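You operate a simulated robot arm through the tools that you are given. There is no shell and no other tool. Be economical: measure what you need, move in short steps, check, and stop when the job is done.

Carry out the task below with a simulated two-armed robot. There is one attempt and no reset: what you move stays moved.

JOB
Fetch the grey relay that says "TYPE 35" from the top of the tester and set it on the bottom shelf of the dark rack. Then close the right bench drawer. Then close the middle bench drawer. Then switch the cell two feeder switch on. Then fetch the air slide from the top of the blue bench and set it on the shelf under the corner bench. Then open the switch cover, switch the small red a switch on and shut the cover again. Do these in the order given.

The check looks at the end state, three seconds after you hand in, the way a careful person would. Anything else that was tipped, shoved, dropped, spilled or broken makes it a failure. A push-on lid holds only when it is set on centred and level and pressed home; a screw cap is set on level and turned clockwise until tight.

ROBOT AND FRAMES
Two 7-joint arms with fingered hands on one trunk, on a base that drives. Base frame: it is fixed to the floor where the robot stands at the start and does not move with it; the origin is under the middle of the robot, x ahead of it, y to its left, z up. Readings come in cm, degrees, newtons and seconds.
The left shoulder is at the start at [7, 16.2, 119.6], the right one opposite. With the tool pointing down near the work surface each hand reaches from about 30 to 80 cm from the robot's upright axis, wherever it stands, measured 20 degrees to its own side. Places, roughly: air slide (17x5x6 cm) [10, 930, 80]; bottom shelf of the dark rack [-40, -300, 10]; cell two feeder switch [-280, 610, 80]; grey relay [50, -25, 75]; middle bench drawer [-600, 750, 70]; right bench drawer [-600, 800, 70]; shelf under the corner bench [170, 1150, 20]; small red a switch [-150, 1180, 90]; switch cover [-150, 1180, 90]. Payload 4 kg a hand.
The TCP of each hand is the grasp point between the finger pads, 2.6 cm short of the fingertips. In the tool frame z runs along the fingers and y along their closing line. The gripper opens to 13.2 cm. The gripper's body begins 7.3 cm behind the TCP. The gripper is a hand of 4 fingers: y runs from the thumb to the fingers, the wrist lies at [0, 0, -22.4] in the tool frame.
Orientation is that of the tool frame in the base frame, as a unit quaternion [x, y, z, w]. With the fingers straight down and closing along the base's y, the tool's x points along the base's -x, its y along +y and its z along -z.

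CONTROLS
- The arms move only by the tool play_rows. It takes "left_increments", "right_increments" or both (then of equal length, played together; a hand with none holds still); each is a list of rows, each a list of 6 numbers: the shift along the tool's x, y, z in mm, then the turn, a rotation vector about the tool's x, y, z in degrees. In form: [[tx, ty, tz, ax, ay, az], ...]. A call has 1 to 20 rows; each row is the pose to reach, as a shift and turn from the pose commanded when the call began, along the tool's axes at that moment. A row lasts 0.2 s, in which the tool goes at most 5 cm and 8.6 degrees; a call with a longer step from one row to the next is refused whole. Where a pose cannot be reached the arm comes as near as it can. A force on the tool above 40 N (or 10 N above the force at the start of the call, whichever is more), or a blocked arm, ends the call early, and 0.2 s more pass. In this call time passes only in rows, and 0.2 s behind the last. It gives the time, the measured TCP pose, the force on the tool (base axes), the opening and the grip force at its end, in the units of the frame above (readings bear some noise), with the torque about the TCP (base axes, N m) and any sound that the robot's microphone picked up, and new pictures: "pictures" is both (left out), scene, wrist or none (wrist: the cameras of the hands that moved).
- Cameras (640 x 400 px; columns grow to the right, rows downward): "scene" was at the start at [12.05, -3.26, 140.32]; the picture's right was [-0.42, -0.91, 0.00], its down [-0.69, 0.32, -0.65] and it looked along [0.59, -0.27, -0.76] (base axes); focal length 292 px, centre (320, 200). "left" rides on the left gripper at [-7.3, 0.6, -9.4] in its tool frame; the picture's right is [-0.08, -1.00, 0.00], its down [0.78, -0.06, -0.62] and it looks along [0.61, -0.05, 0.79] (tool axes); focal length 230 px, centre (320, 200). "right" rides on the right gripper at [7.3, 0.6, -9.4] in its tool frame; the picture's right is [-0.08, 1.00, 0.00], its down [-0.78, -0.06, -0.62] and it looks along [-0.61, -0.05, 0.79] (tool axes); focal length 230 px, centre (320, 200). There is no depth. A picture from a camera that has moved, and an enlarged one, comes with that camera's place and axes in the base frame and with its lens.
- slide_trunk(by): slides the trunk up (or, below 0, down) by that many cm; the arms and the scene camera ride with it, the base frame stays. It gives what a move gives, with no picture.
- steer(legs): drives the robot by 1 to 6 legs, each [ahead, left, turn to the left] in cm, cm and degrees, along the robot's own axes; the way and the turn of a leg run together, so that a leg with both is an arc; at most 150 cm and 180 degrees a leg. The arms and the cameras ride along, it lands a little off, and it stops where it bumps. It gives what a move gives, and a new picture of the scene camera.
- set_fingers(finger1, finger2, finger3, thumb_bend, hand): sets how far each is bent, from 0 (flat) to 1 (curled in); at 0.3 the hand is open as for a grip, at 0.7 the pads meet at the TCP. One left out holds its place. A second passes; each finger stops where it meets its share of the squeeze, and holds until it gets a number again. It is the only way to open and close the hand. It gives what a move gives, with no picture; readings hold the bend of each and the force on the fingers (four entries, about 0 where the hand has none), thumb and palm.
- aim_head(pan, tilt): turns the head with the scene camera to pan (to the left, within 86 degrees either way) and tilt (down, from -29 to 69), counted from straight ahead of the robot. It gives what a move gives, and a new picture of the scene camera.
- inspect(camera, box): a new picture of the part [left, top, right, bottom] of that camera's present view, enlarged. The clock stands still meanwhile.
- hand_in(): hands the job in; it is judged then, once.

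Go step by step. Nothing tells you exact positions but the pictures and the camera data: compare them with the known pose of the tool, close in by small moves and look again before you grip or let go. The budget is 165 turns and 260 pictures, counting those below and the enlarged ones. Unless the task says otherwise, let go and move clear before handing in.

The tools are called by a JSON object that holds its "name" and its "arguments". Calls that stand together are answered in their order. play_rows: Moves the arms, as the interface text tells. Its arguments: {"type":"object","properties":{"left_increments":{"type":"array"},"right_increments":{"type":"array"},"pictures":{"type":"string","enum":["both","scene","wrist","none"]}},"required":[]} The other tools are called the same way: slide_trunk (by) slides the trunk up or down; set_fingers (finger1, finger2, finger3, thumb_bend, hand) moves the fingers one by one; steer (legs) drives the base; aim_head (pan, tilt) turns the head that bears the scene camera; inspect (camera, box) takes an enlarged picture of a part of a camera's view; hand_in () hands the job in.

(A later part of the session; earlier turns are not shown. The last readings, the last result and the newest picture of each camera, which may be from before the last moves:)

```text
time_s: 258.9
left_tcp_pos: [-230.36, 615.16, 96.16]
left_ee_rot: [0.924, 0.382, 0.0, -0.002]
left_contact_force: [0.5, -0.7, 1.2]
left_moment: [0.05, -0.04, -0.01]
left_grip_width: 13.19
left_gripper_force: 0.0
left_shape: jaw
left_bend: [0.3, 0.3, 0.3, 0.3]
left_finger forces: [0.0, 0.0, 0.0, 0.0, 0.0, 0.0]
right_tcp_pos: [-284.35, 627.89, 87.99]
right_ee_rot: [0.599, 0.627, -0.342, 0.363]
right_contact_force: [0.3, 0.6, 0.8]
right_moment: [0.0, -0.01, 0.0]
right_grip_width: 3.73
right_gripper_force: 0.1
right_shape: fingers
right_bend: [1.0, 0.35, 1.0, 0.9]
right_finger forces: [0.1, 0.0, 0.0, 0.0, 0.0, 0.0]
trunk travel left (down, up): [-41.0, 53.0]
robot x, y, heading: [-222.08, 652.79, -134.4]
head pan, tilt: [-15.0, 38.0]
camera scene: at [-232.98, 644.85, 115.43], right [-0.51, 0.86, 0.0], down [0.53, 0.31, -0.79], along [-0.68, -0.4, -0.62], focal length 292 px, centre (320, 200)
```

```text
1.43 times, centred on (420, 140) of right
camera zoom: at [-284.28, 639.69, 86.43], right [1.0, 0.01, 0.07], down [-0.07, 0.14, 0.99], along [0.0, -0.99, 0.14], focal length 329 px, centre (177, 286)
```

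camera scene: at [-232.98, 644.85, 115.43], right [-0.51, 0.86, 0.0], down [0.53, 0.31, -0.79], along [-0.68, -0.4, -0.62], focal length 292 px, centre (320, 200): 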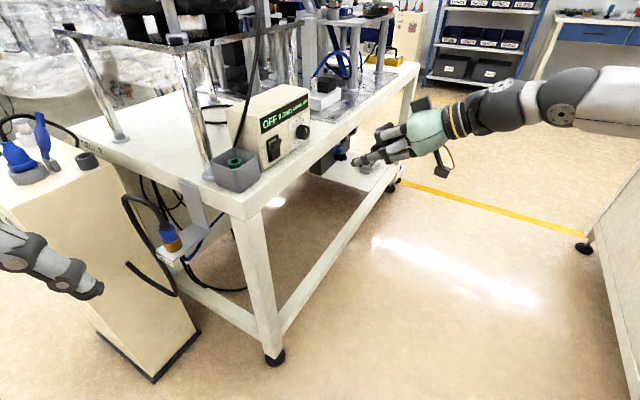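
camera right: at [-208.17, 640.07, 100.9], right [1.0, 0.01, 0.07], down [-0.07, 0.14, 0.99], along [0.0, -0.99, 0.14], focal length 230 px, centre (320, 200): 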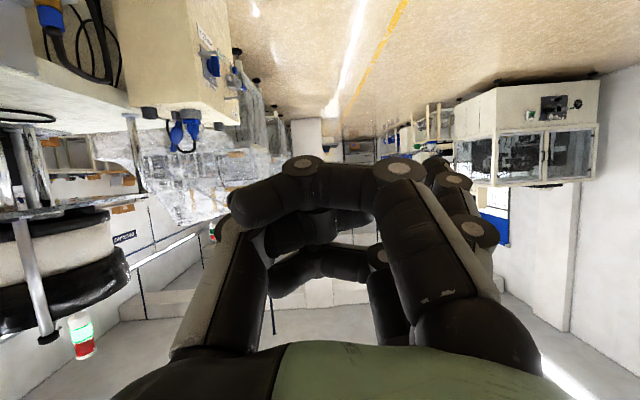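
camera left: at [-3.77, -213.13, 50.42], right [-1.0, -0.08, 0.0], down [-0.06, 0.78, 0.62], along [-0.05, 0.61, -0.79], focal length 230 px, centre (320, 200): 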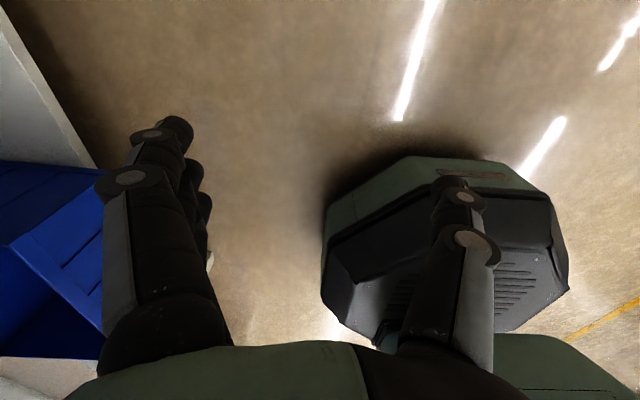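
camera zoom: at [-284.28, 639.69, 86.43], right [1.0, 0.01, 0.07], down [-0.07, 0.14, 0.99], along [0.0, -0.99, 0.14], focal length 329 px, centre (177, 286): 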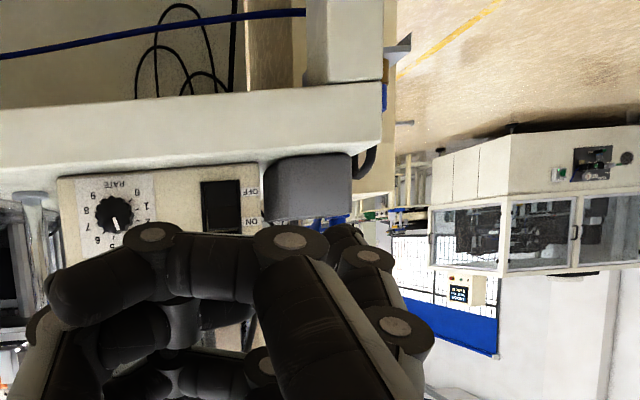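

The wrist view shows rocker and labels clearly; triangulated centre is (−279.1, 605, 83), with ON its upper half. I drive 13 cm closer, then fine-tune with the arm.

{"name": "steer", "arguments": {"legs": [[9.3, 9.1, 0]]}}

{"name": "play_rows", "arguments": {"right_increments": [[11, -14, 6, 0, 0, 0]], "pictures": "wrist"}}

{"name": "inspect", "arguments": {"camera": "scene", "box": [180, 100, 480, 300]}}

```text
time_s: 260.1
left_tcp_pos: [-230.45, 602.25, 96.15]
left_ee_rot: [0.924, 0.382, 0.0, -0.001]
left_contact_force: [0.1, -0.2, 0.2]
left_moment: [0.01, 0.01, 0.01]
left_grip_width: 13.18
left_gripper_force: 0.2
left_shape: jaw
left_bend: [0.3, 0.3, 0.3, 0.3]
left_finger forces: [0.0, 0.0, 0.1, 0.1, 0.1, 0.1]
right_tcp_pos: [-284.39, 614.87, 88.04]
right_ee_rot: [0.6, 0.625, -0.343, 0.362]
right_contact_force: [0.1, -1.3, 0.6]
right_moment: [0.01, -0.02, -0.05]
right_grip_width: 3.77
right_gripper_force: 0.1
right_shape: fingers
right_bend: [1.0, 0.35, 1.0, 0.9]
right_finger forces: [0.1, 0.0, 0.0, 0.1, 0.0, 0.0]
trunk travel left (down, up): [-41.0, 53.0]
robot x, y, heading: [-221.84, 639.79, -134.3]
head pan, tilt: [-15.0, 38.0]
camera scene: at [-233.04, 631.77, 115.42], right [-0.51, 0.86, 0.0], down [0.53, 0.31, -0.79], along [-0.68, -0.4, -0.62], focal length 292 px, centre (320, 200)
```

scene: 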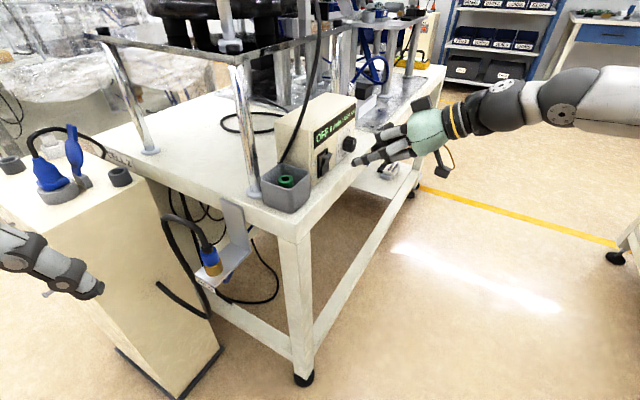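

```text
time_s: 260.6
left_tcp_pos: [-230.5, 602.29, 96.23]
left_ee_rot: [0.924, 0.383, 0.0, -0.001]
left_contact_force: [0.8, 0.1, -0.6]
left_moment: [-0.03, -0.02, -0.03]
left_grip_width: 13.19
left_gripper_force: 0.1
left_shape: jaw
left_bend: [0.3, 0.3, 0.3, 0.3]
left_finger forces: [0.0, 0.0, 0.1, 0.0, 0.0, 0.0]
right_tcp_pos: [-285.91, 614.92, 86.72]
right_ee_rot: [0.6, 0.625, -0.343, 0.362]
right_contact_force: [-0.4, 0.0, -0.7]
right_moment: [0.02, 0.0, -0.03]
right_grip_width: 3.77
right_gripper_force: 0.1
right_shape: fingers
right_bend: [1.0, 0.35, 1.0, 0.9]
right_finger forces: [0.0, 0.1, 0.0, 0.0, 0.1, 0.0]
trunk travel left (down, up): [-41.0, 53.0]
robot x, y, heading: [-222.35, 640.04, -134.6]
head pan, tilt: [-15.0, 38.0]
camera right: at [-285.8, 626.74, 85.08], right [1.0, 0.01, 0.07], down [-0.07, 0.14, 0.99], along [0.0, -0.99, 0.14], focal length 230 px, centre (320, 200)
```

right: 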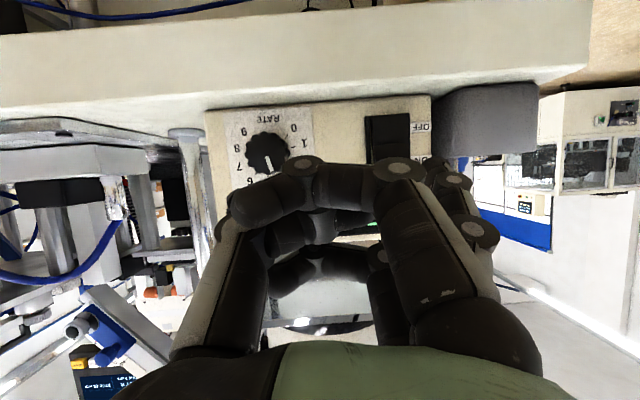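

```text
2.00 times, centred on (330, 200) of scene
camera zoom: at [-233.12, 631.88, 115.42], right [-0.51, 0.86, 0.0], down [0.53, 0.31, -0.79], along [-0.68, -0.4, -0.62], focal length 583 px, centre (300, 200)
```

zoom: 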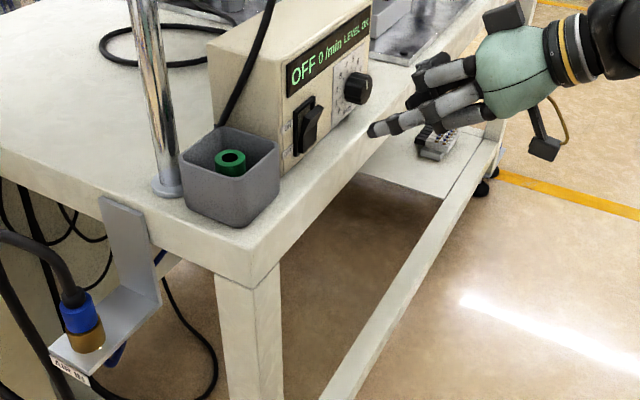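

The fingertip is in line with the upper half of the rocker. I push along −y gently in small rows.

{"name": "play_rows", "arguments": {"right_increments": [[-15, 0, 26, 0, 0, 0], [-25, 0, 43, 0, 0, 0], [-31, 0, 54, 0, 0, 0]], "pictures": "none"}}

{"name": "inspect", "arguments": {"camera": "scene", "box": [260, 100, 420, 220]}}

```text
time_s: 261.4
left_tcp_pos: [-230.36, 602.24, 96.12]
left_ee_rot: [0.924, 0.382, -0.001, 0.0]
left_contact_force: [0.0, -0.3, 0.0]
left_moment: [0.03, -0.01, 0.04]
left_grip_width: 13.18
left_gripper_force: 0.1
left_shape: jaw
left_bend: [0.3, 0.3, 0.3, 0.3]
left_finger forces: [0.1, 0.0, 0.0, 0.0, 0.0, 0.0]
right_tcp_pos: [-285.48, 608.63, 86.65]
right_ee_rot: [0.6, 0.625, -0.342, 0.362]
right_contact_force: [0.2, -0.8, -0.2]
right_moment: [-0.01, 0.0, -0.04]
right_grip_width: 3.75
right_gripper_force: 0.0
right_shape: fingers
right_bend: [1.0, 0.35, 1.0, 0.9]
right_finger forces: [0.1, 0.0, 0.1, 0.0, 0.0, 0.1]
trunk travel left (down, up): [-41.0, 53.0]
robot x, y, heading: [-222.11, 639.78, -134.6]
head pan, tilt: [-15.0, 38.0]
```

```text
3.33 times, centred on (340, 160) of scene
camera zoom: at [-233.04, 631.84, 115.42], right [-0.51, 0.86, 0.0], down [0.53, 0.31, -0.79], along [-0.68, -0.4, -0.62], focal length 972 px, centre (253, 333)
```

zoom: 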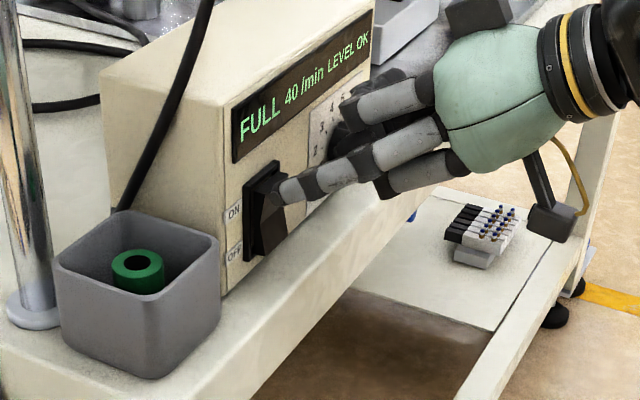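

The display now reads FULL 40/min: the feeder is on. I withdraw straight back.

{"name": "play_rows", "arguments": {"right_increments": [[15, 0, -26, 0, 0, 0], [31, 0, -54, 0, 0, 0], [50, 0, -86, 0, 0, 0]], "pictures": "none"}}

{"name": "steer", "arguments": {"legs": [[-9.3, -9.1, 0], [-54, 54, 0]]}}

{"name": "inspect", "arguments": {"camera": "scene", "box": [240, 60, 440, 200]}}

```text
time_s: 262.1
left_tcp_pos: [-230.43, 602.42, 96.16]
left_ee_rot: [0.924, 0.383, 0.0, 0.0]
left_contact_force: [0.2, -0.7, 0.2]
left_moment: [-0.04, -0.04, 0.01]
left_grip_width: 13.19
left_gripper_force: 0.2
left_shape: jaw
left_bend: [0.3, 0.3, 0.3, 0.3]
left_finger forces: [0.1, 0.0, 0.1, 0.0, 0.0, 0.0]
right_tcp_pos: [-285.93, 618.74, 86.81]
right_ee_rot: [0.599, 0.626, -0.343, 0.362]
right_contact_force: [-0.2, -0.2, 0.4]
right_moment: [-0.06, -0.01, -0.01]
right_grip_width: 3.75
right_gripper_force: 0.0
right_shape: fingers
right_bend: [1.0, 0.35, 1.0, 0.9]
right_finger forces: [0.1, 0.0, 0.0, 0.0, 0.0, 0.0]
trunk travel left (down, up): [-41.0, 53.0]
robot x, y, heading: [-221.71, 639.59, -134.6]
head pan, tilt: [-15.0, 38.0]
```

```text
time_s: 267.2
left_tcp_pos: [-153.85, 616.22, 96.05]
left_ee_rot: [0.923, 0.384, -0.001, -0.001]
left_contact_force: [-0.2, -0.9, 0.2]
left_moment: [-0.03, -0.01, -0.04]
left_grip_width: 13.2
left_gripper_force: 0.1
left_shape: jaw
left_bend: [0.3, 0.3, 0.3, 0.3]
left_finger forces: [0.0, 0.0, 0.0, 0.0, 0.0, 0.0]
right_tcp_pos: [-209.69, 632.36, 86.86]
right_ee_rot: [0.599, 0.626, -0.343, 0.362]
right_contact_force: [-0.3, 0.0, 0.2]
right_moment: [0.0, 0.02, -0.03]
right_grip_width: 3.75
right_gripper_force: 0.0
right_shape: fingers
right_bend: [1.0, 0.35, 1.0, 0.9]
right_finger forces: [0.0, 0.1, 0.1, 0.1, 0.1, 0.0]
trunk travel left (down, up): [-41.0, 53.0]
robot x, y, heading: [-145.71, 653.9, -134.2]
head pan, tilt: [-15.0, 38.0]
camera scene: at [-156.68, 645.77, 115.43], right [-0.51, 0.86, 0.0], down [0.53, 0.31, -0.79], along [-0.68, -0.4, -0.62], focal length 292 px, centre (320, 200)
```

scene: 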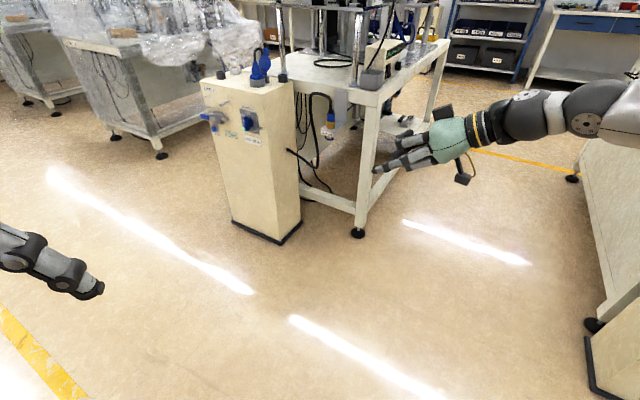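

```text
2.86 times, centred on (340, 130) of scene
camera zoom: at [-156.68, 645.77, 115.43], right [-0.51, 0.86, 0.0], down [0.53, 0.31, -0.79], along [-0.68, -0.4, -0.62], focal length 833 px, centre (263, 400)
```

zoom: 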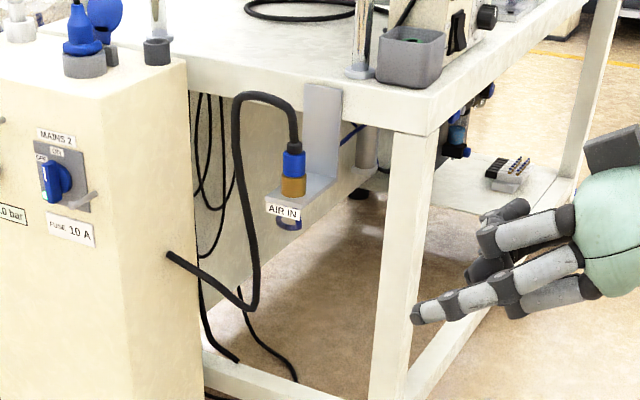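

Feeder is on and nothing else is touched. Now I reset the right hand to a neutral downward pose, raise the trunk and drive on toward the air slide at (10, 930, 80).

{"name": "play_rows", "arguments": {"right_increments": [[0, 0, 0, 6.5, 0, 3.75], [0, 0, 0, 13, 0, 7.5], [0, 0, 0, 19.5, 0, 11.25], [0, 0, 0, 26, 0, 15], [0, 0, 0, 32.5, 0, 18.75], [0, 0, 0, 39, 0, 22.5]], "pictures": "none"}}

{"name": "play_rows", "arguments": {"right_increments": [[10, 0, -10, 0, 8, 0], [20, 0, -20, 0, 16, 0], [30, 0, -30, 0, 24, 0], [40, 0, -50, 0, 32, 0], [40, 0, -70, 0, 40, 0], [40, 0, -90, 0, 48, 0], [40, 0, -110, 0, 56, 0], [40, 0, -110, 0, 60, 0]], "pictures": "none"}}

{"name": "set_fingers", "arguments": {"hand": "right", "finger1": 0.3, "finger2": 0.3, "finger3": 0.3, "thumb_bend": 0.3}}

{"name": "slide_trunk", "arguments": {"by": 16}}

{"name": "steer", "arguments": {"legs": [[0, 0, -135], [0, 0, 0], [95, 0, 0], [95, 0, 0]]}}

{"name": "aim_head", "arguments": {"pan": -50, "tilt": 22}}

```text
time_s: 268.6
left_tcp_pos: [-154.03, 616.09, 96.15]
left_ee_rot: [0.924, 0.384, -0.001, -0.001]
left_contact_force: [0.2, 1.3, -0.1]
left_moment: [0.03, -0.03, -0.03]
left_grip_width: 13.19
left_gripper_force: 0.0
left_shape: jaw
left_bend: [0.3, 0.3, 0.3, 0.3]
left_finger forces: [0.0, 0.0, 0.1, 0.0, 0.0, 0.0]
right_tcp_pos: [-209.55, 632.25, 86.84]
right_ee_rot: [0.793, 0.351, -0.455, 0.202]
right_contact_force: [0.5, -0.7, -0.5]
right_moment: [0.03, 0.0, -0.01]
right_grip_width: 3.74
right_gripper_force: 0.0
right_shape: fingers
right_bend: [1.0, 0.35, 1.0, 0.9]
right_finger forces: [0.0, 0.0, 0.1, 0.1, 0.1, 0.0]
trunk travel left (down, up): [-41.0, 53.0]
robot x, y, heading: [-145.69, 653.84, -134.6]
head pan, tilt: [-15.0, 38.0]
```

```text
time_s: 270.4
left_tcp_pos: [-154.0, 616.1, 96.11]
left_ee_rot: [0.923, 0.384, 0.0, -0.001]
left_contact_force: [-0.2, -0.1, 0.0]
left_moment: [0.03, -0.02, 0.05]
left_grip_width: 13.18
left_gripper_force: 0.0
left_shape: jaw
left_bend: [0.3, 0.3, 0.3, 0.3]
left_finger forces: [0.0, 0.0, 0.0, 0.0, 0.0, 0.0]
right_tcp_pos: [-201.88, 640.8, 88.84]
right_ee_rot: [0.914, 0.405, 0.005, -0.001]
right_contact_force: [-0.3, 0.2, 0.2]
right_moment: [-0.02, -0.01, 0.0]
right_grip_width: 3.77
right_gripper_force: 0.1
right_shape: fingers
right_bend: [1.0, 0.35, 1.0, 0.9]
right_finger forces: [0.1, 0.0, 0.0, 0.1, 0.1, 0.1]
trunk travel left (down, up): [-41.0, 53.0]
robot x, y, heading: [-145.68, 653.71, -134.5]
head pan, tilt: [-15.0, 38.0]
```

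```text
time_s: 271.4
left_tcp_pos: [-154.05, 616.07, 96.21]
left_ee_rot: [0.923, 0.384, -0.001, -0.001]
left_contact_force: [0.9, -0.3, 0.3]
left_moment: [0.01, 0.02, 0.03]
left_grip_width: 13.2
left_gripper_force: 0.0
left_shape: jaw
left_bend: [0.3, 0.3, 0.3, 0.3]
left_finger forces: [0.1, 0.0, 0.0, 0.1, 0.0, 0.0]
right_tcp_pos: [-201.81, 640.95, 88.88]
right_ee_rot: [0.914, 0.405, 0.003, 0.0]
right_contact_force: [0.2, -0.1, -0.5]
right_moment: [0.02, -0.03, -0.02]
right_grip_width: 13.55
right_gripper_force: 0.0
right_shape: fingers
right_bend: [0.3, 0.3, 0.3, 0.3]
right_finger forces: [0.1, 0.1, 0.0, 0.1, 0.1, 0.0]
trunk travel left (down, up): [-41.0, 53.0]
robot x, y, heading: [-145.32, 653.57, -134.5]
head pan, tilt: [-15.0, 38.0]
```

```text
time_s: 273.2
left_tcp_pos: [-153.98, 616.15, 112.2]
left_ee_rot: [0.923, 0.384, -0.001, 0.0]
left_contact_force: [0.5, -0.8, -0.8]
left_moment: [-0.02, 0.02, -0.01]
left_grip_width: 13.17
left_gripper_force: 0.0
left_shape: jaw
left_bend: [0.3, 0.3, 0.3, 0.3]
left_finger forces: [0.1, 0.0, 0.0, 0.1, 0.1, 0.0]
right_tcp_pos: [-201.93, 640.76, 104.83]
right_ee_rot: [0.914, 0.405, 0.003, 0.0]
right_contact_force: [1.0, 1.0, 0.7]
right_moment: [-0.02, 0.02, -0.01]
right_grip_width: 13.54
right_gripper_force: 0.0
right_shape: fingers
right_bend: [0.3, 0.3, 0.3, 0.3]
right_finger forces: [0.0, 0.0, 0.0, 0.0, 0.1, 0.1]
trunk travel left (down, up): [-57.0, 37.0]
robot x, y, heading: [-146.02, 653.56, -134.3]
head pan, tilt: [-15.0, 38.0]
```

```text
time_s: 288.6
left_tcp_pos: [-164.26, 875.73, 112.16]
left_ee_rot: [-0.702, 0.712, 0.0, 0.001]
left_contact_force: [-0.3, 0.2, 0.7]
left_moment: [0.01, -0.02, 0.03]
left_grip_width: 13.18
left_gripper_force: 0.1
left_shape: jaw
left_bend: [0.3, 0.3, 0.3, 0.3]
left_finger forces: [0.0, 0.0, 0.0, 0.0, 0.0, 0.1]
right_tcp_pos: [-112.62, 891.03, 104.91]
right_ee_rot: [0.718, -0.696, 0.002, 0.003]
right_contact_force: [0.6, 1.0, -0.2]
right_moment: [-0.04, 0.04, -0.04]
right_grip_width: 13.59
right_gripper_force: 0.0
right_shape: fingers
right_bend: [0.3, 0.3, 0.3, 0.3]
right_finger forces: [0.0, 0.0, 0.1, 0.1, 0.0, 0.1]
trunk travel left (down, up): [-57.0, 37.0]
robot x, y, heading: [-144.05, 842.79, 89.6]
head pan, tilt: [-15.0, 38.0]
camera scene: at [-141.79, 856.26, 131.43], right [0.96, -0.27, 0.0], down [-0.16, -0.59, -0.79], along [0.21, 0.76, -0.62], focal length 292 px, centre (320, 200)
```

scene: 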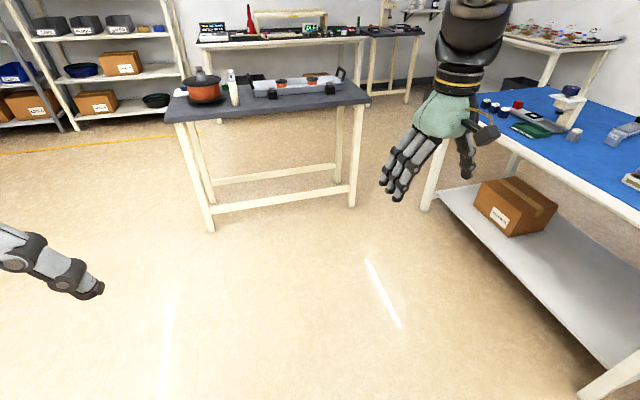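

```text
time_s: 289.6
left_tcp_pos: [-164.2, 875.75, 112.11]
left_ee_rot: [-0.701, 0.713, 0.0, 0.001]
left_contact_force: [-0.1, -0.1, 0.6]
left_moment: [0.01, 0.01, 0.04]
left_grip_width: 13.19
left_gripper_force: 0.0
left_shape: jaw
left_bend: [0.3, 0.3, 0.3, 0.3]
left_finger forces: [0.1, 0.0, 0.0, 0.1, 0.1, 0.0]
right_tcp_pos: [-112.63, 891.1, 104.79]
right_ee_rot: [0.718, -0.696, 0.002, 0.003]
right_contact_force: [0.3, -0.2, -0.1]
right_moment: [0.03, 0.02, 0.01]
right_grip_width: 13.56
right_gripper_force: 0.1
right_shape: fingers
right_bend: [0.3, 0.3, 0.3, 0.3]
right_finger forces: [0.1, 0.1, 0.0, 0.0, 0.0, 0.0]
trunk travel left (down, up): [-57.0, 37.0]
robot x, y, heading: [-144.13, 842.98, 89.6]
head pan, tilt: [-50.0, 22.0]
camera scene: at [-136.93, 853.86, 133.94], right [0.64, -0.77, 0.0], down [-0.29, -0.24, -0.93], along [0.71, 0.59, -0.38], focal length 292 px, centre (320, 200)
```

scene: 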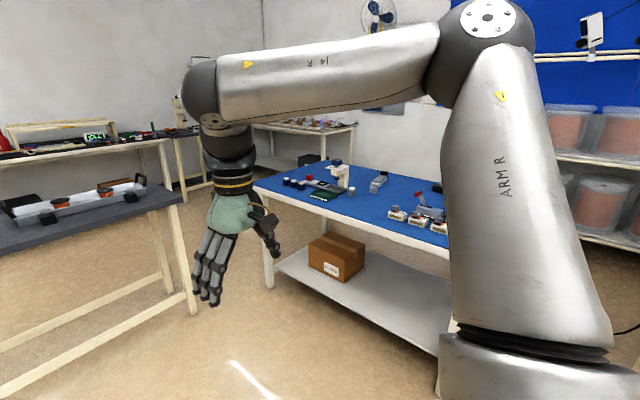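

The blue bench is ahead on the right and the air slide appears near (0, 925, 83). I turn to face +x and drive up to the bench.

{"name": "steer", "arguments": {"legs": [[0, 0, -90], [0, 100, 0], [48, 0, 0]]}}

{"name": "aim_head", "arguments": {"pan": -10, "tilt": 32}}

```text
time_s: 301.1
left_tcp_pos: [-60.94, 962.29, 112.08]
left_ee_rot: [0.013, 1.0, 0.0, 0.0]
left_contact_force: [0.2, -0.8, 0.4]
left_moment: [0.0, -0.04, 0.0]
left_grip_width: 13.19
left_gripper_force: 0.1
left_shape: jaw
left_bend: [0.3, 0.3, 0.3, 0.3]
left_finger forces: [0.1, 0.1, 0.0, 0.1, 0.0, 0.0]
right_tcp_pos: [-46.13, 910.6, 104.93]
right_ee_rot: [-0.009, 1.0, 0.001, -0.003]
right_contact_force: [0.1, -0.5, 0.6]
right_moment: [-0.01, 0.0, 0.01]
right_grip_width: 13.57
right_gripper_force: 0.1
right_shape: fingers
right_bend: [0.3, 0.3, 0.3, 0.3]
right_finger forces: [0.0, 0.1, 0.0, 0.0, 0.0, 0.0]
trunk travel left (down, up): [-57.0, 37.0]
robot x, y, heading: [-93.9, 942.56, -1.2]
head pan, tilt: [-50.0, 22.0]
camera scene: at [-83.18, 935.27, 133.95], right [-0.78, -0.63, 0.0], down [-0.24, 0.29, -0.93], along [0.58, -0.72, -0.37], focal length 292 px, centre (320, 200)
```

scene: 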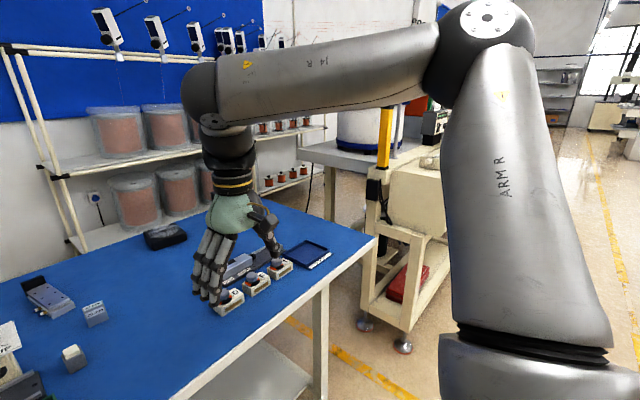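

```text
time_s: 302.2
left_tcp_pos: [-60.98, 962.32, 112.14]
left_ee_rot: [0.014, 1.0, -0.001, 0.001]
left_contact_force: [-0.2, 0.0, -0.3]
left_moment: [-0.01, -0.02, 0.03]
left_grip_width: 13.17
left_gripper_force: 0.0
left_shape: jaw
left_bend: [0.3, 0.3, 0.3, 0.3]
left_finger forces: [0.0, 0.0, 0.1, 0.0, 0.0, 0.0]
right_tcp_pos: [-46.24, 910.44, 104.97]
right_ee_rot: [-0.008, 1.0, 0.0, -0.003]
right_contact_force: [0.6, 0.2, 0.1]
right_moment: [0.01, 0.02, -0.01]
right_grip_width: 13.57
right_gripper_force: 0.1
right_shape: fingers
right_bend: [0.3, 0.3, 0.3, 0.3]
right_finger forces: [0.0, 0.0, 0.0, 0.0, 0.1, 0.0]
trunk travel left (down, up): [-57.0, 37.0]
robot x, y, heading: [-94.06, 942.52, -0.9]
head pan, tilt: [-10.0, 32.0]
camera scene: at [-80.21, 940.76, 132.35], right [-0.19, -0.98, 0.0], down [-0.52, 0.1, -0.85], along [0.83, -0.16, -0.53], focal length 292 px, centre (320, 200)
```

scene: 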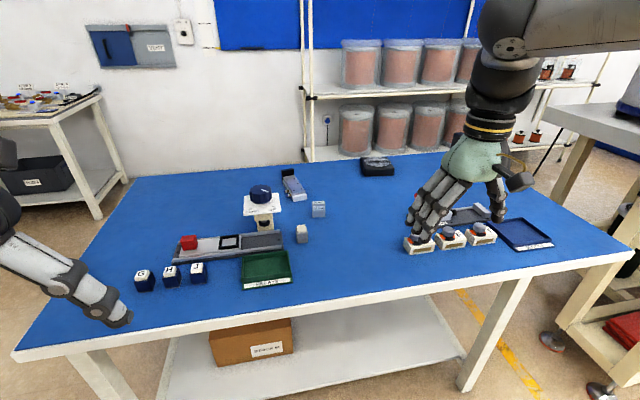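

I enlarge the bench top to identify the air slide.

{"name": "inspect", "arguments": {"camera": "scene", "box": [160, 150, 340, 290]}}

{"name": "inspect", "arguments": {"camera": "scene", "box": [380, 150, 560, 270]}}

```text
2.86 times, centred on (250, 220) of scene
camera zoom: at [-80.21, 940.76, 132.35], right [-0.19, -0.98, 0.0], down [-0.52, 0.1, -0.85], along [0.83, -0.16, -0.53], focal length 833 px, centre (520, 143)
```

zoom: 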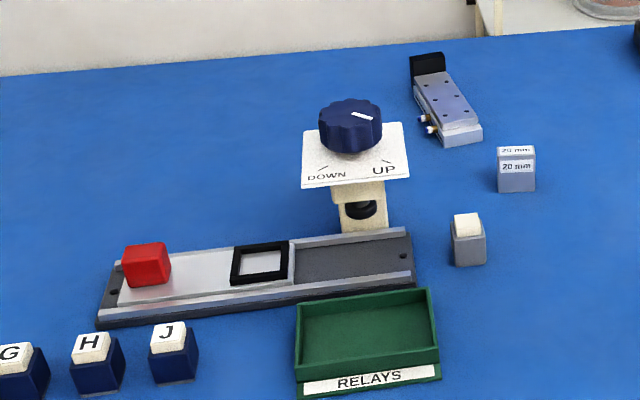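

```text
3.33 times, centred on (470, 210) of scene
camera zoom: at [-80.21, 940.76, 132.35], right [-0.19, -0.98, 0.0], down [-0.52, 0.1, -0.85], along [0.83, -0.16, -0.53], focal length 972 px, centre (-180, 167)
```

zoom: 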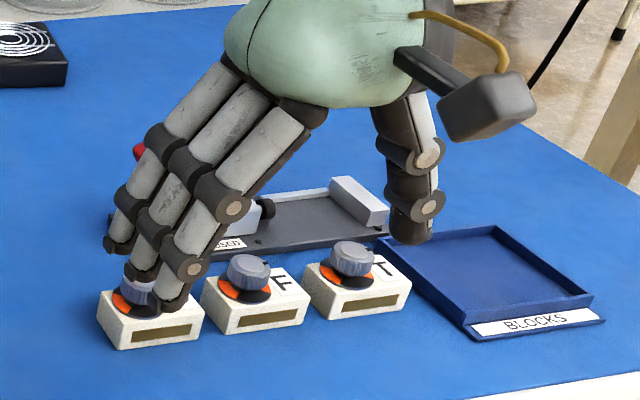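

The air slide is the grey cylinder block with the black end plate at about (7, 933, 82), lying along x. I move closer and hover the right hand over it.

{"name": "steer", "arguments": {"legs": [[0, 9, 1], [25, 0, 0]]}}

{"name": "play_rows", "arguments": {"right_increments": [[-40, 10, 0, 0, 0, 0], [-80, 30, 0, 0, 0, 0], [-120, 50, 0, 0, 0, 0], [-160, 70, 0, 0, 0, 0], [-200, 90, 0, 0, 0, 0], [-240, 110, 20, 0, 0, 0], [-275, 128, 40, 0, 0, 0]], "pictures": "both"}}

```text
time_s: 304.7
left_tcp_pos: [-36.44, 971.88, 112.26]
left_ee_rot: [0.003, 1.0, -0.001, 0.0]
left_contact_force: [-0.4, 0.3, -0.3]
left_moment: [0.04, 0.02, 0.03]
left_grip_width: 13.21
left_gripper_force: 0.0
left_shape: jaw
left_bend: [0.3, 0.3, 0.3, 0.3]
left_finger forces: [0.0, 0.0, 0.0, 0.0, 0.1, 0.0]
right_tcp_pos: [-20.72, 920.47, 104.91]
right_ee_rot: [-0.018, 1.0, 0.001, -0.003]
right_contact_force: [0.3, -0.8, -0.4]
right_moment: [0.01, 0.0, 0.0]
right_grip_width: 13.57
right_gripper_force: 0.0
right_shape: fingers
right_bend: [0.3, 0.3, 0.3, 0.3]
right_finger forces: [0.0, 0.1, 0.0, 0.1, 0.1, 0.1]
trunk travel left (down, up): [-57.0, 37.0]
robot x, y, heading: [-68.8, 951.44, 0.0]
head pan, tilt: [-10.0, 32.0]
camera scene: at [-55.29, 949.98, 132.35], right [-0.17, -0.98, 0.0], down [-0.52, 0.09, -0.85], along [0.84, -0.15, -0.53], focal length 292 px, centre (320, 200)
```

scene: 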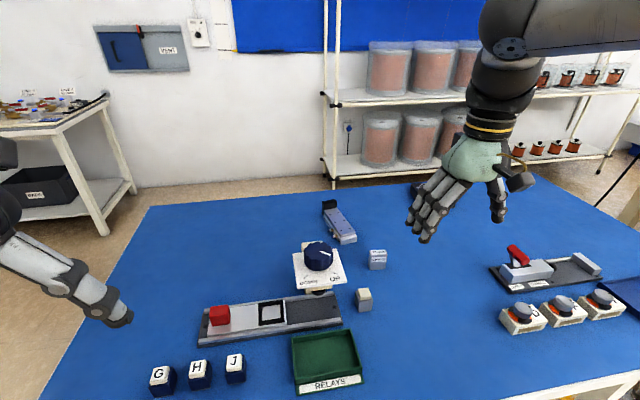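

```text
time_s: 306.3
left_tcp_pos: [-36.36, 971.95, 112.28]
left_ee_rot: [0.004, 1.0, -0.001, 0.0]
left_contact_force: [-0.4, 0.4, 0.6]
left_moment: [0.01, -0.02, -0.02]
left_grip_width: 13.21
left_gripper_force: 0.0
left_shape: jaw
left_bend: [0.3, 0.3, 0.3, 0.3]
left_finger forces: [0.0, 0.1, 0.0, 0.0, 0.0, 0.0]
right_tcp_pos: [-10.55, 925.12, 96.13]
right_ee_rot: [-0.018, 1.0, 0.006, 0.006]
right_contact_force: [0.8, -0.1, 1.7]
right_moment: [0.01, 0.01, 0.0]
right_grip_width: 13.58
right_gripper_force: 0.1
right_shape: fingers
right_bend: [0.3, 0.3, 0.3, 0.3]
right_finger forces: [0.1, 0.1, 0.0, 0.0, 0.1, 0.1]
right hand out of reach, approached as far as the arm can: row 2, 3, 4, 5, 6, 7
trunk travel left (down, up): [-57.0, 37.0]
robot x, y, heading: [-69.23, 951.57, 0.0]
head pan, tilt: [-10.0, 32.0]
camera scene: at [-55.23, 949.97, 132.35], right [-0.17, -0.98, 0.0], down [-0.52, 0.09, -0.85], along [0.83, -0.15, -0.53], focal length 292 px, centre (320, 200)
camera right: at [-17.92, 925.34, 105.33], right [0.04, 1.0, 0.01], down [0.78, -0.04, 0.62], along [0.62, -0.01, -0.78], focal length 230 px, centre (320, 200)
```

scene: 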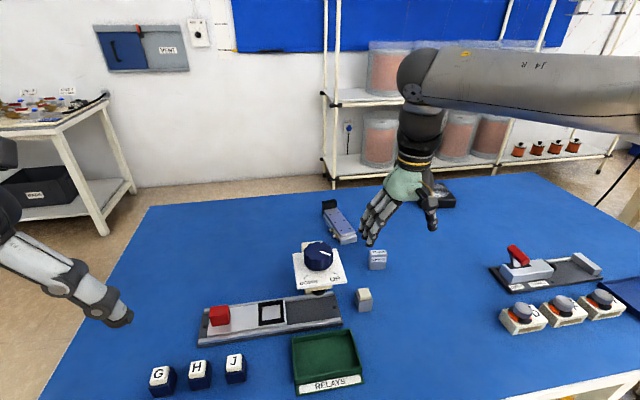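
right: 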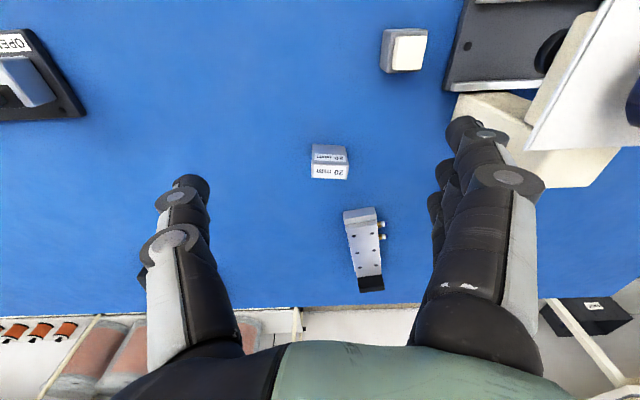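

The right arm can't reach inward this far forward, so the left hand from further right is better. I withdraw the right hand and shift the robot to the right.

{"name": "play_rows", "arguments": {"right_increments": [[20, -10, -30, 0, 0, 0], [50, -20, -60, 0, 0, 0], [90, -30, -80, 0, 0, 0], [130, -40, -80, 0, 0, 0]], "pictures": "none"}}

{"name": "slide_trunk", "arguments": {"by": 6}}

{"name": "steer", "arguments": {"legs": [[0, -52, 0]]}}

{"name": "play_rows", "arguments": {"left_increments": [[-20, 30, 0, 0, 0, 0], [-40, 60, 0, 0, 0, 0], [-80, 80, 0, 0, 0, 0], [-120, 100, 0, 0, 0, 0], [-160, 120, 0, 0, 0, 0], [-200, 125, 0, 0, 0, 0], [-240, 125, 0, 0, 0, 0], [-280, 125, 0, 0, 0, 0], [-320, 125, 0, 0, 0, 0], [-360, 125, 0, 0, 0, 0], [-400, 125, 0, 0, 0, 0], [-440, 125, 0, 0, 0, 0]], "pictures": "both"}}

```text
time_s: 307.3
left_tcp_pos: [-36.6, 971.81, 112.3]
left_ee_rot: [0.003, 1.0, -0.001, 0.002]
left_contact_force: [0.4, 0.3, 0.6]
left_moment: [0.0, -0.02, 0.0]
left_grip_width: 13.19
left_gripper_force: 0.2
left_shape: jaw
left_bend: [0.3, 0.3, 0.3, 0.3]
left_finger forces: [0.1, 0.0, 0.1, 0.0, 0.0, 0.1]
right_tcp_pos: [-23.58, 920.62, 104.04]
right_ee_rot: [-0.018, 1.0, 0.002, -0.003]
right_contact_force: [0.5, -0.9, -1.3]
right_moment: [-0.01, -0.03, 0.03]
right_grip_width: 13.57
right_gripper_force: 0.1
right_shape: fingers
right_bend: [0.3, 0.3, 0.3, 0.3]
right_finger forces: [0.1, 0.0, 0.1, 0.1, 0.1, 0.0]
trunk travel left (down, up): [-57.0, 37.0]
robot x, y, heading: [-69.25, 951.65, 0.2]
head pan, tilt: [-10.0, 32.0]
```

```text
time_s: 308.3
left_tcp_pos: [-36.46, 971.85, 118.23]
left_ee_rot: [0.003, 1.0, -0.001, 0.0]
left_contact_force: [0.8, -0.8, 0.4]
left_moment: [0.0, 0.0, 0.01]
left_grip_width: 13.19
left_gripper_force: 0.0
left_shape: jaw
left_bend: [0.3, 0.3, 0.3, 0.3]
left_finger forces: [0.0, 0.0, 0.0, 0.0, 0.0, 0.0]
right_tcp_pos: [-23.31, 920.79, 110.02]
right_ee_rot: [-0.018, 1.0, 0.001, -0.002]
right_contact_force: [0.0, 0.0, 0.4]
right_moment: [0.02, -0.03, 0.0]
right_grip_width: 13.55
right_gripper_force: 0.1
right_shape: fingers
right_bend: [0.3, 0.3, 0.3, 0.3]
right_finger forces: [0.0, 0.1, 0.0, 0.0, 0.0, 0.0]
trunk travel left (down, up): [-63.0, 31.0]
robot x, y, heading: [-69.04, 951.45, 0.3]
head pan, tilt: [-10.0, 32.0]
```

```text
time_s: 311.4
left_tcp_pos: [-36.4, 919.83, 118.18]
left_ee_rot: [0.002, 1.0, -0.001, 0.002]
left_contact_force: [-0.5, 0.3, -0.6]
left_moment: [0.0, 0.0, -0.05]
left_grip_width: 13.2
left_gripper_force: 0.0
left_shape: jaw
left_bend: [0.3, 0.3, 0.3, 0.3]
left_finger forces: [0.1, 0.0, 0.0, 0.0, 0.0, 0.0]
right_tcp_pos: [-23.14, 868.64, 110.06]
right_ee_rot: [-0.02, 1.0, 0.001, -0.003]
right_contact_force: [0.2, -1.0, 0.4]
right_moment: [-0.01, 0.04, 0.0]
right_grip_width: 13.59
right_gripper_force: 0.0
right_shape: fingers
right_bend: [0.3, 0.3, 0.3, 0.3]
right_finger forces: [0.1, 0.1, 0.0, 0.0, 0.0, 0.1]
trunk travel left (down, up): [-63.0, 31.0]
robot x, y, heading: [-69.19, 899.45, 0.1]
head pan, tilt: [-10.0, 32.0]
camera scene: at [-55.2, 897.8, 138.35], right [-0.17, -0.99, 0.0], down [-0.52, 0.09, -0.85], along [0.84, -0.15, -0.53], focal length 292 px, centre (320, 200)
```

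scene: 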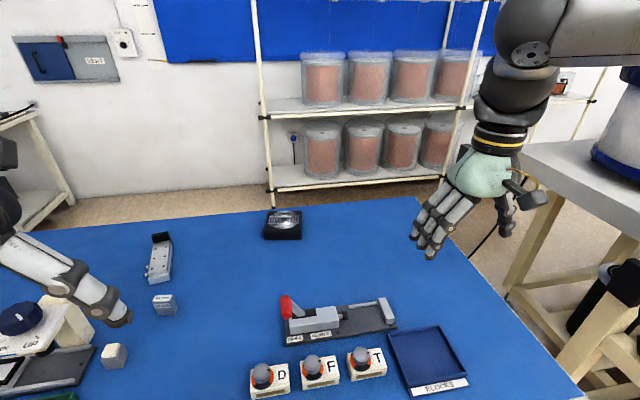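

```text
time_s: 314.0
left_tcp_pos: [-5.95, 929.37, 111.55]
left_ee_rot: [0.002, 1.0, -0.002, 0.005]
left_contact_force: [0.1, -0.9, 0.8]
left_moment: [-0.02, 0.01, -0.01]
left_grip_width: 13.18
left_gripper_force: 0.1
left_shape: jaw
left_bend: [0.3, 0.3, 0.3, 0.3]
left_finger forces: [0.0, 0.0, 0.0, 0.0, 0.0, 0.1]
left hand out of reach, approached as far as the arm can: row 1, 2, 3, 5, 6, 7, 8, 9, 10, 11, 12
right_tcp_pos: [-23.08, 868.76, 109.96]
right_ee_rot: [-0.02, 1.0, 0.001, -0.003]
right_contact_force: [-0.8, -0.3, -0.3]
right_moment: [0.01, 0.04, 0.01]
right_grip_width: 13.59
right_gripper_force: 0.1
right_shape: fingers
right_bend: [0.3, 0.3, 0.3, 0.3]
right_finger forces: [0.0, 0.0, 0.0, 0.0, 0.0, 0.0]
trunk travel left (down, up): [-63.0, 31.0]
robot x, y, heading: [-69.07, 899.16, 0.3]
head pan, tilt: [-10.0, 32.0]
camera scene: at [-55.21, 897.75, 138.35], right [-0.17, -0.99, 0.0], down [-0.52, 0.09, -0.85], along [0.84, -0.14, -0.53], focal length 292 px, centre (320, 200)
camera left: at [1.24, 929.98, 121.08], right [0.07, -1.0, 0.0], down [-0.79, -0.06, 0.61], along [-0.61, -0.05, -0.79], focal length 230 px, centre (320, 200)
```

scene: 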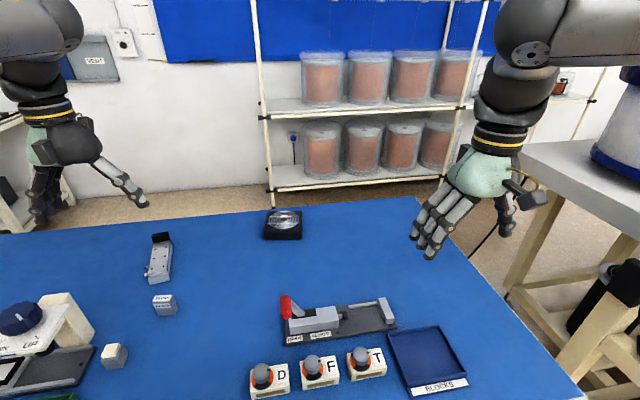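
left: 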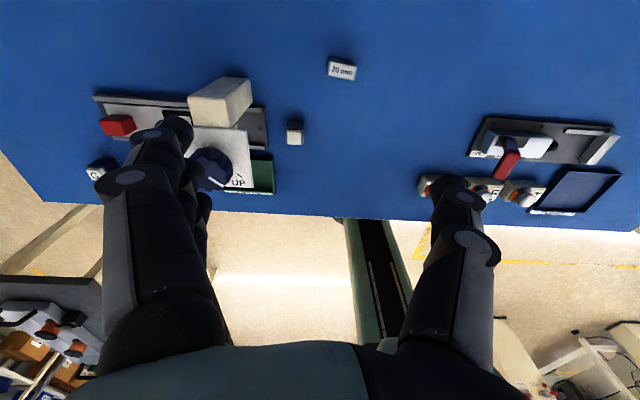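

Height limits the reach; I try going forward and down together toward the slide.

{"name": "play_rows", "arguments": {"left_increments": [[-30, 10, 20, 0, 0, 0], [-60, 20, 40, 0, 0, 0], [-90, 30, 65, 0, 0, 0], [-120, 35, 90, 0, 0, 0], [-140, 35, 115, 0, 0, 0]], "pictures": "both"}}

```text
time_s: 315.2
left_tcp_pos: [-0.38, 930.22, 102.62]
left_ee_rot: [0.001, 1.0, -0.001, 0.002]
left_contact_force: [-0.7, 0.4, 0.1]
left_moment: [-0.01, -0.01, 0.03]
left_grip_width: 13.19
left_gripper_force: 0.1
left_shape: jaw
left_bend: [0.3, 0.3, 0.3, 0.3]
left_finger forces: [0.1, 0.1, 0.0, 0.1, 0.0, 0.1]
left hand out of reach, approached as far as the arm can: row 1, 2, 3, 4, 5
right_tcp_pos: [-23.08, 868.67, 109.93]
right_ee_rot: [-0.02, 1.0, 0.001, -0.003]
right_contact_force: [-0.2, 0.2, 0.3]
right_moment: [0.0, 0.0, -0.01]
right_grip_width: 13.6
right_gripper_force: 0.0
right_shape: fingers
right_bend: [0.3, 0.3, 0.3, 0.3]
right_finger forces: [0.0, 0.0, 0.1, 0.0, 0.1, 0.0]
trunk travel left (down, up): [-63.0, 31.0]
robot x, y, heading: [-69.34, 899.35, 0.2]
head pan, tilt: [-10.0, 32.0]
camera scene: at [-55.16, 897.72, 138.35], right [-0.17, -0.99, 0.0], down [-0.52, 0.09, -0.85], along [0.84, -0.14, -0.53], focal length 292 px, centre (320, 200)
camera left: at [6.97, 930.9, 112.03], right [0.07, -1.0, 0.0], down [-0.79, -0.06, 0.61], along [-0.61, -0.05, -0.79], focal length 230 px, centre (320, 200)
```

scene: 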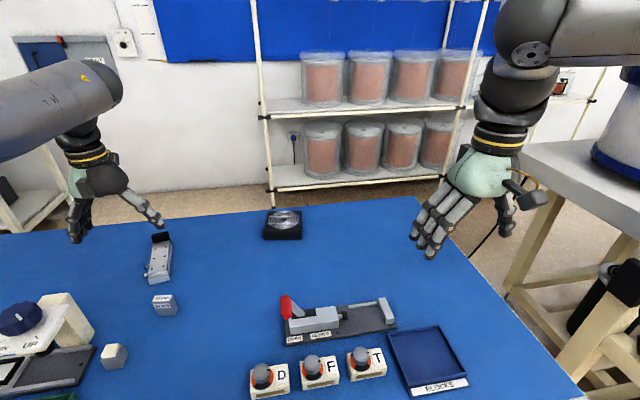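
left: 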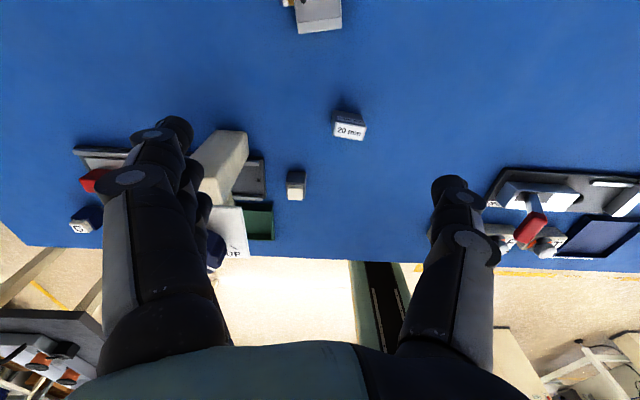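

The left hand gets within 7 cm; pitching it 20° forward will gain the rest. I first localise the slide precisely.

{"name": "inspect", "arguments": {"camera": "scene", "box": [110, 210, 230, 330]}}

{"name": "inspect", "arguments": {"camera": "left", "box": [230, 0, 430, 160]}}

```text
3.33 times, centred on (170, 270) of scene
camera zoom: at [-55.16, 897.72, 138.35], right [-0.17, -0.99, 0.0], down [-0.52, 0.09, -0.85], along [0.84, -0.14, -0.53], focal length 972 px, centre (820, -33)
```

zoom: 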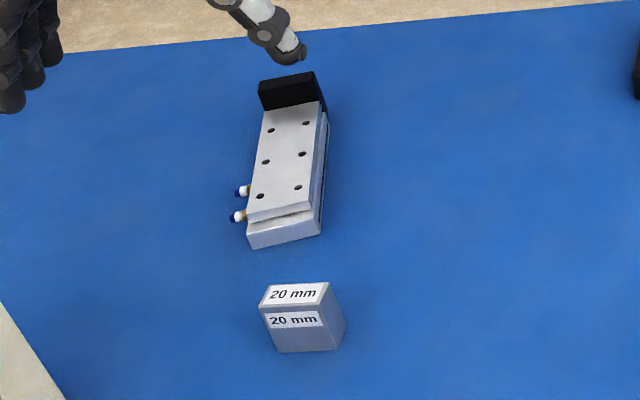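

```text
2.50 times, centred on (330, 80) of left
camera zoom: at [6.97, 930.9, 112.03], right [0.07, -1.0, 0.0], down [-0.79, -0.06, 0.61], along [-0.61, -0.05, -0.79], focal length 575 px, centre (295, 500)
```

zoom: 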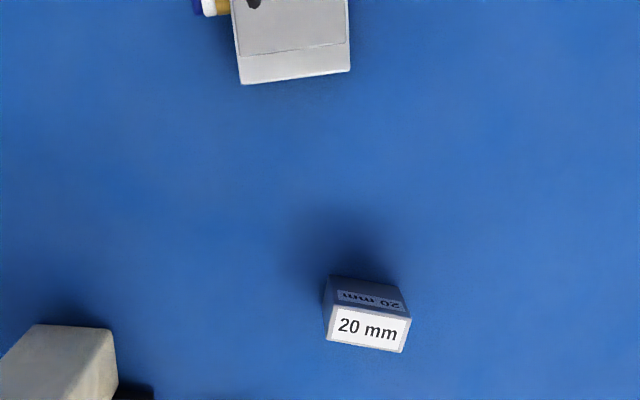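

Refined: the slide runs from (6, 931) to (22, 933), yawed about 8.6°, with fittings on its +y side near the front, so I'll grip at x≈14. I move up 4 cm, lower the trunk 6 cm and pitch the left hand forward over it.

{"name": "steer", "arguments": {"legs": [[4.5, 0, 0]]}}

{"name": "slide_trunk", "arguments": {"by": -6}}

{"name": "play_rows", "arguments": {"left_increments": [[-10, 0, 0, 0, -8, 0], [-30, 0, 0, 0, -16, 0], [-50, 5, 0, 0, -24, 0], [-75, 10, 10, 0, -32, 0], [-100, 18, 20, 0, -35, 0]], "pictures": "none"}}

{"name": "play_rows", "arguments": {"left_increments": [[0, 0, 0, -4.9, 0, -7.0], [0, 0, 0, -4.9, 0, -7.0]], "pictures": "both"}}

```text
time_s: 316.1
left_tcp_pos: [3.75, 930.4, 102.94]
left_ee_rot: [0.002, 1.0, -0.001, 0.004]
left_contact_force: [0.4, 0.2, -0.3]
left_moment: [0.01, 0.0, -0.01]
left_grip_width: 13.21
left_gripper_force: 0.1
left_shape: jaw
left_bend: [0.3, 0.3, 0.3, 0.3]
left_finger forces: [0.0, 0.0, 0.0, 0.0, 0.0, 0.1]
right_tcp_pos: [-19.13, 868.72, 110.22]
right_ee_rot: [-0.02, 1.0, 0.001, 0.0]
right_contact_force: [0.4, 0.2, -0.2]
right_moment: [0.0, -0.04, 0.02]
right_grip_width: 13.56
right_gripper_force: 0.0
right_shape: fingers
right_bend: [0.3, 0.3, 0.3, 0.3]
right_finger forces: [0.0, 0.0, 0.1, 0.0, 0.0, 0.0]
trunk travel left (down, up): [-63.0, 31.0]
robot x, y, heading: [-64.54, 899.49, 0.0]
head pan, tilt: [-10.0, 32.0]
camera scene: at [-51.15, 897.74, 138.41], right [-0.17, -0.99, 0.0], down [-0.52, 0.09, -0.85], along [0.84, -0.15, -0.53], focal length 292 px, centre (320, 200)
```

scene: 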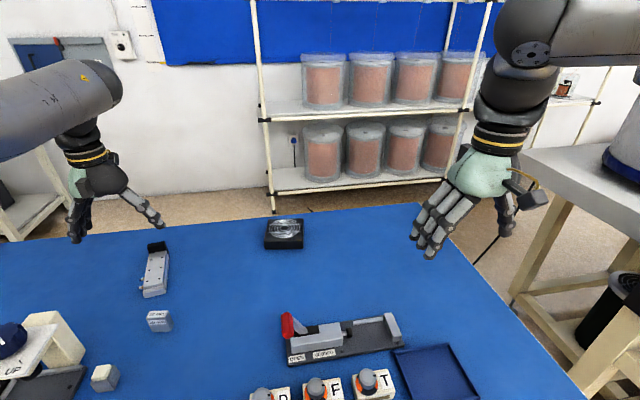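

```text
time_s: 317.1
left_tcp_pos: [4.05, 930.36, 96.77]
left_ee_rot: [0.001, 1.0, -0.001, 0.001]
left_contact_force: [-0.5, 0.0, -0.3]
left_moment: [0.02, 0.0, 0.02]
left_grip_width: 13.16
left_gripper_force: 0.0
left_shape: jaw
left_bend: [0.3, 0.3, 0.3, 0.3]
left_finger forces: [0.0, 0.1, 0.1, 0.0, 0.1, 0.0]
right_tcp_pos: [-18.83, 868.58, 104.13]
right_ee_rot: [-0.021, 1.0, 0.0, -0.002]
right_contact_force: [0.0, 0.3, 0.0]
right_moment: [-0.01, -0.05, 0.0]
right_grip_width: 13.59
right_gripper_force: 0.1
right_shape: fingers
right_bend: [0.3, 0.3, 0.3, 0.3]
right_finger forces: [0.0, 0.1, 0.0, 0.0, 0.0, 0.1]
trunk travel left (down, up): [-57.0, 37.0]
robot x, y, heading: [-64.67, 899.48, 0.2]
head pan, tilt: [-10.0, 32.0]
```

```text
time_s: 318.3
left_tcp_pos: [14.28, 932.12, 94.59]
left_ee_rot: [0.002, 0.953, -0.002, 0.302]
left_contact_force: [0.7, 0.2, -1.2]
left_moment: [0.02, -0.02, -0.04]
left_grip_width: 13.21
left_gripper_force: 0.0
left_shape: jaw
left_bend: [0.3, 0.3, 0.3, 0.3]
left_finger forces: [0.0, 0.1, 0.0, 0.0, 0.0, 0.1]
right_tcp_pos: [-18.67, 868.59, 103.97]
right_ee_rot: [-0.02, 1.0, 0.001, -0.003]
right_contact_force: [-0.1, 0.0, -0.3]
right_moment: [-0.01, 0.05, -0.01]
right_grip_width: 13.59
right_gripper_force: 0.1
right_shape: fingers
right_bend: [0.3, 0.3, 0.3, 0.3]
right_finger forces: [0.0, 0.0, 0.0, 0.1, 0.1, 0.0]
trunk travel left (down, up): [-57.0, 37.0]
robot x, y, heading: [-64.62, 899.34, -0.1]
head pan, tilt: [-10.0, 32.0]
```

```text
time_s: 318.9
left_tcp_pos: [14.12, 932.16, 94.72]
left_ee_rot: [-0.069, 0.951, 0.02, 0.302]
left_contact_force: [0.2, 0.3, 0.0]
left_moment: [0.0, -0.01, -0.01]
left_grip_width: 13.18
left_gripper_force: 0.2
left_shape: jaw
left_bend: [0.3, 0.3, 0.3, 0.3]
left_finger forces: [0.0, 0.0, 0.0, 0.0, 0.1, 0.1]
right_tcp_pos: [-18.74, 868.75, 103.97]
right_ee_rot: [-0.02, 1.0, 0.002, -0.002]
right_contact_force: [0.2, -0.1, -0.2]
right_moment: [-0.01, -0.01, -0.01]
right_grip_width: 13.59
right_gripper_force: 0.1
right_shape: fingers
right_bend: [0.3, 0.3, 0.3, 0.3]
right_finger forces: [0.0, 0.0, 0.1, 0.0, 0.0, 0.0]
trunk travel left (down, up): [-57.0, 37.0]
robot x, y, heading: [-64.61, 899.17, 0.1]
head pan, tilt: [-10.0, 32.0]
camera scene: at [-50.78, 897.82, 132.35], right [-0.17, -0.99, 0.0], down [-0.52, 0.09, -0.85], along [0.84, -0.15, -0.53], focal length 292 px, centre (320, 200)
camera left: at [14.62, 932.85, 106.56], right [0.21, -0.98, 0.05], down [-0.98, -0.2, 0.05], along [-0.04, -0.06, -1.0], focal length 230 px, centre (320, 200)
```

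scene: 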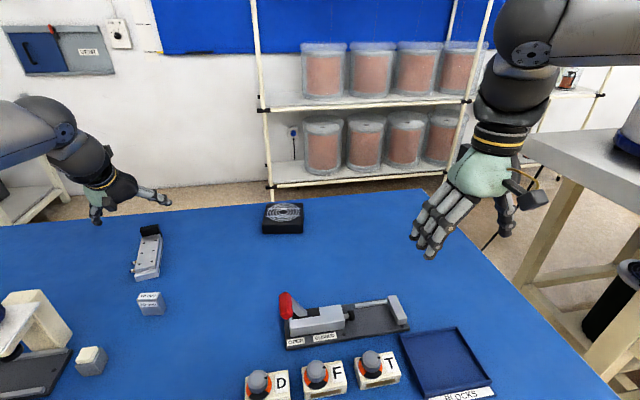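
left: 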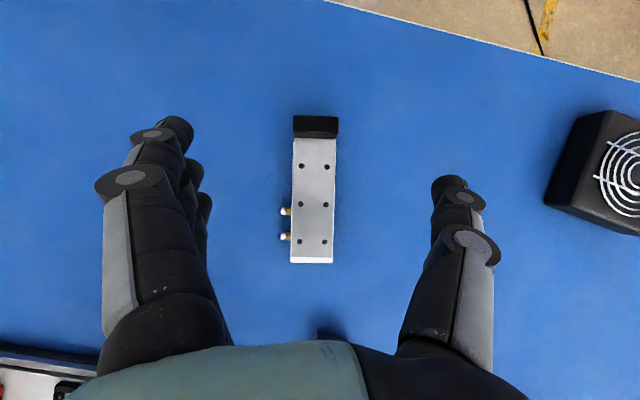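

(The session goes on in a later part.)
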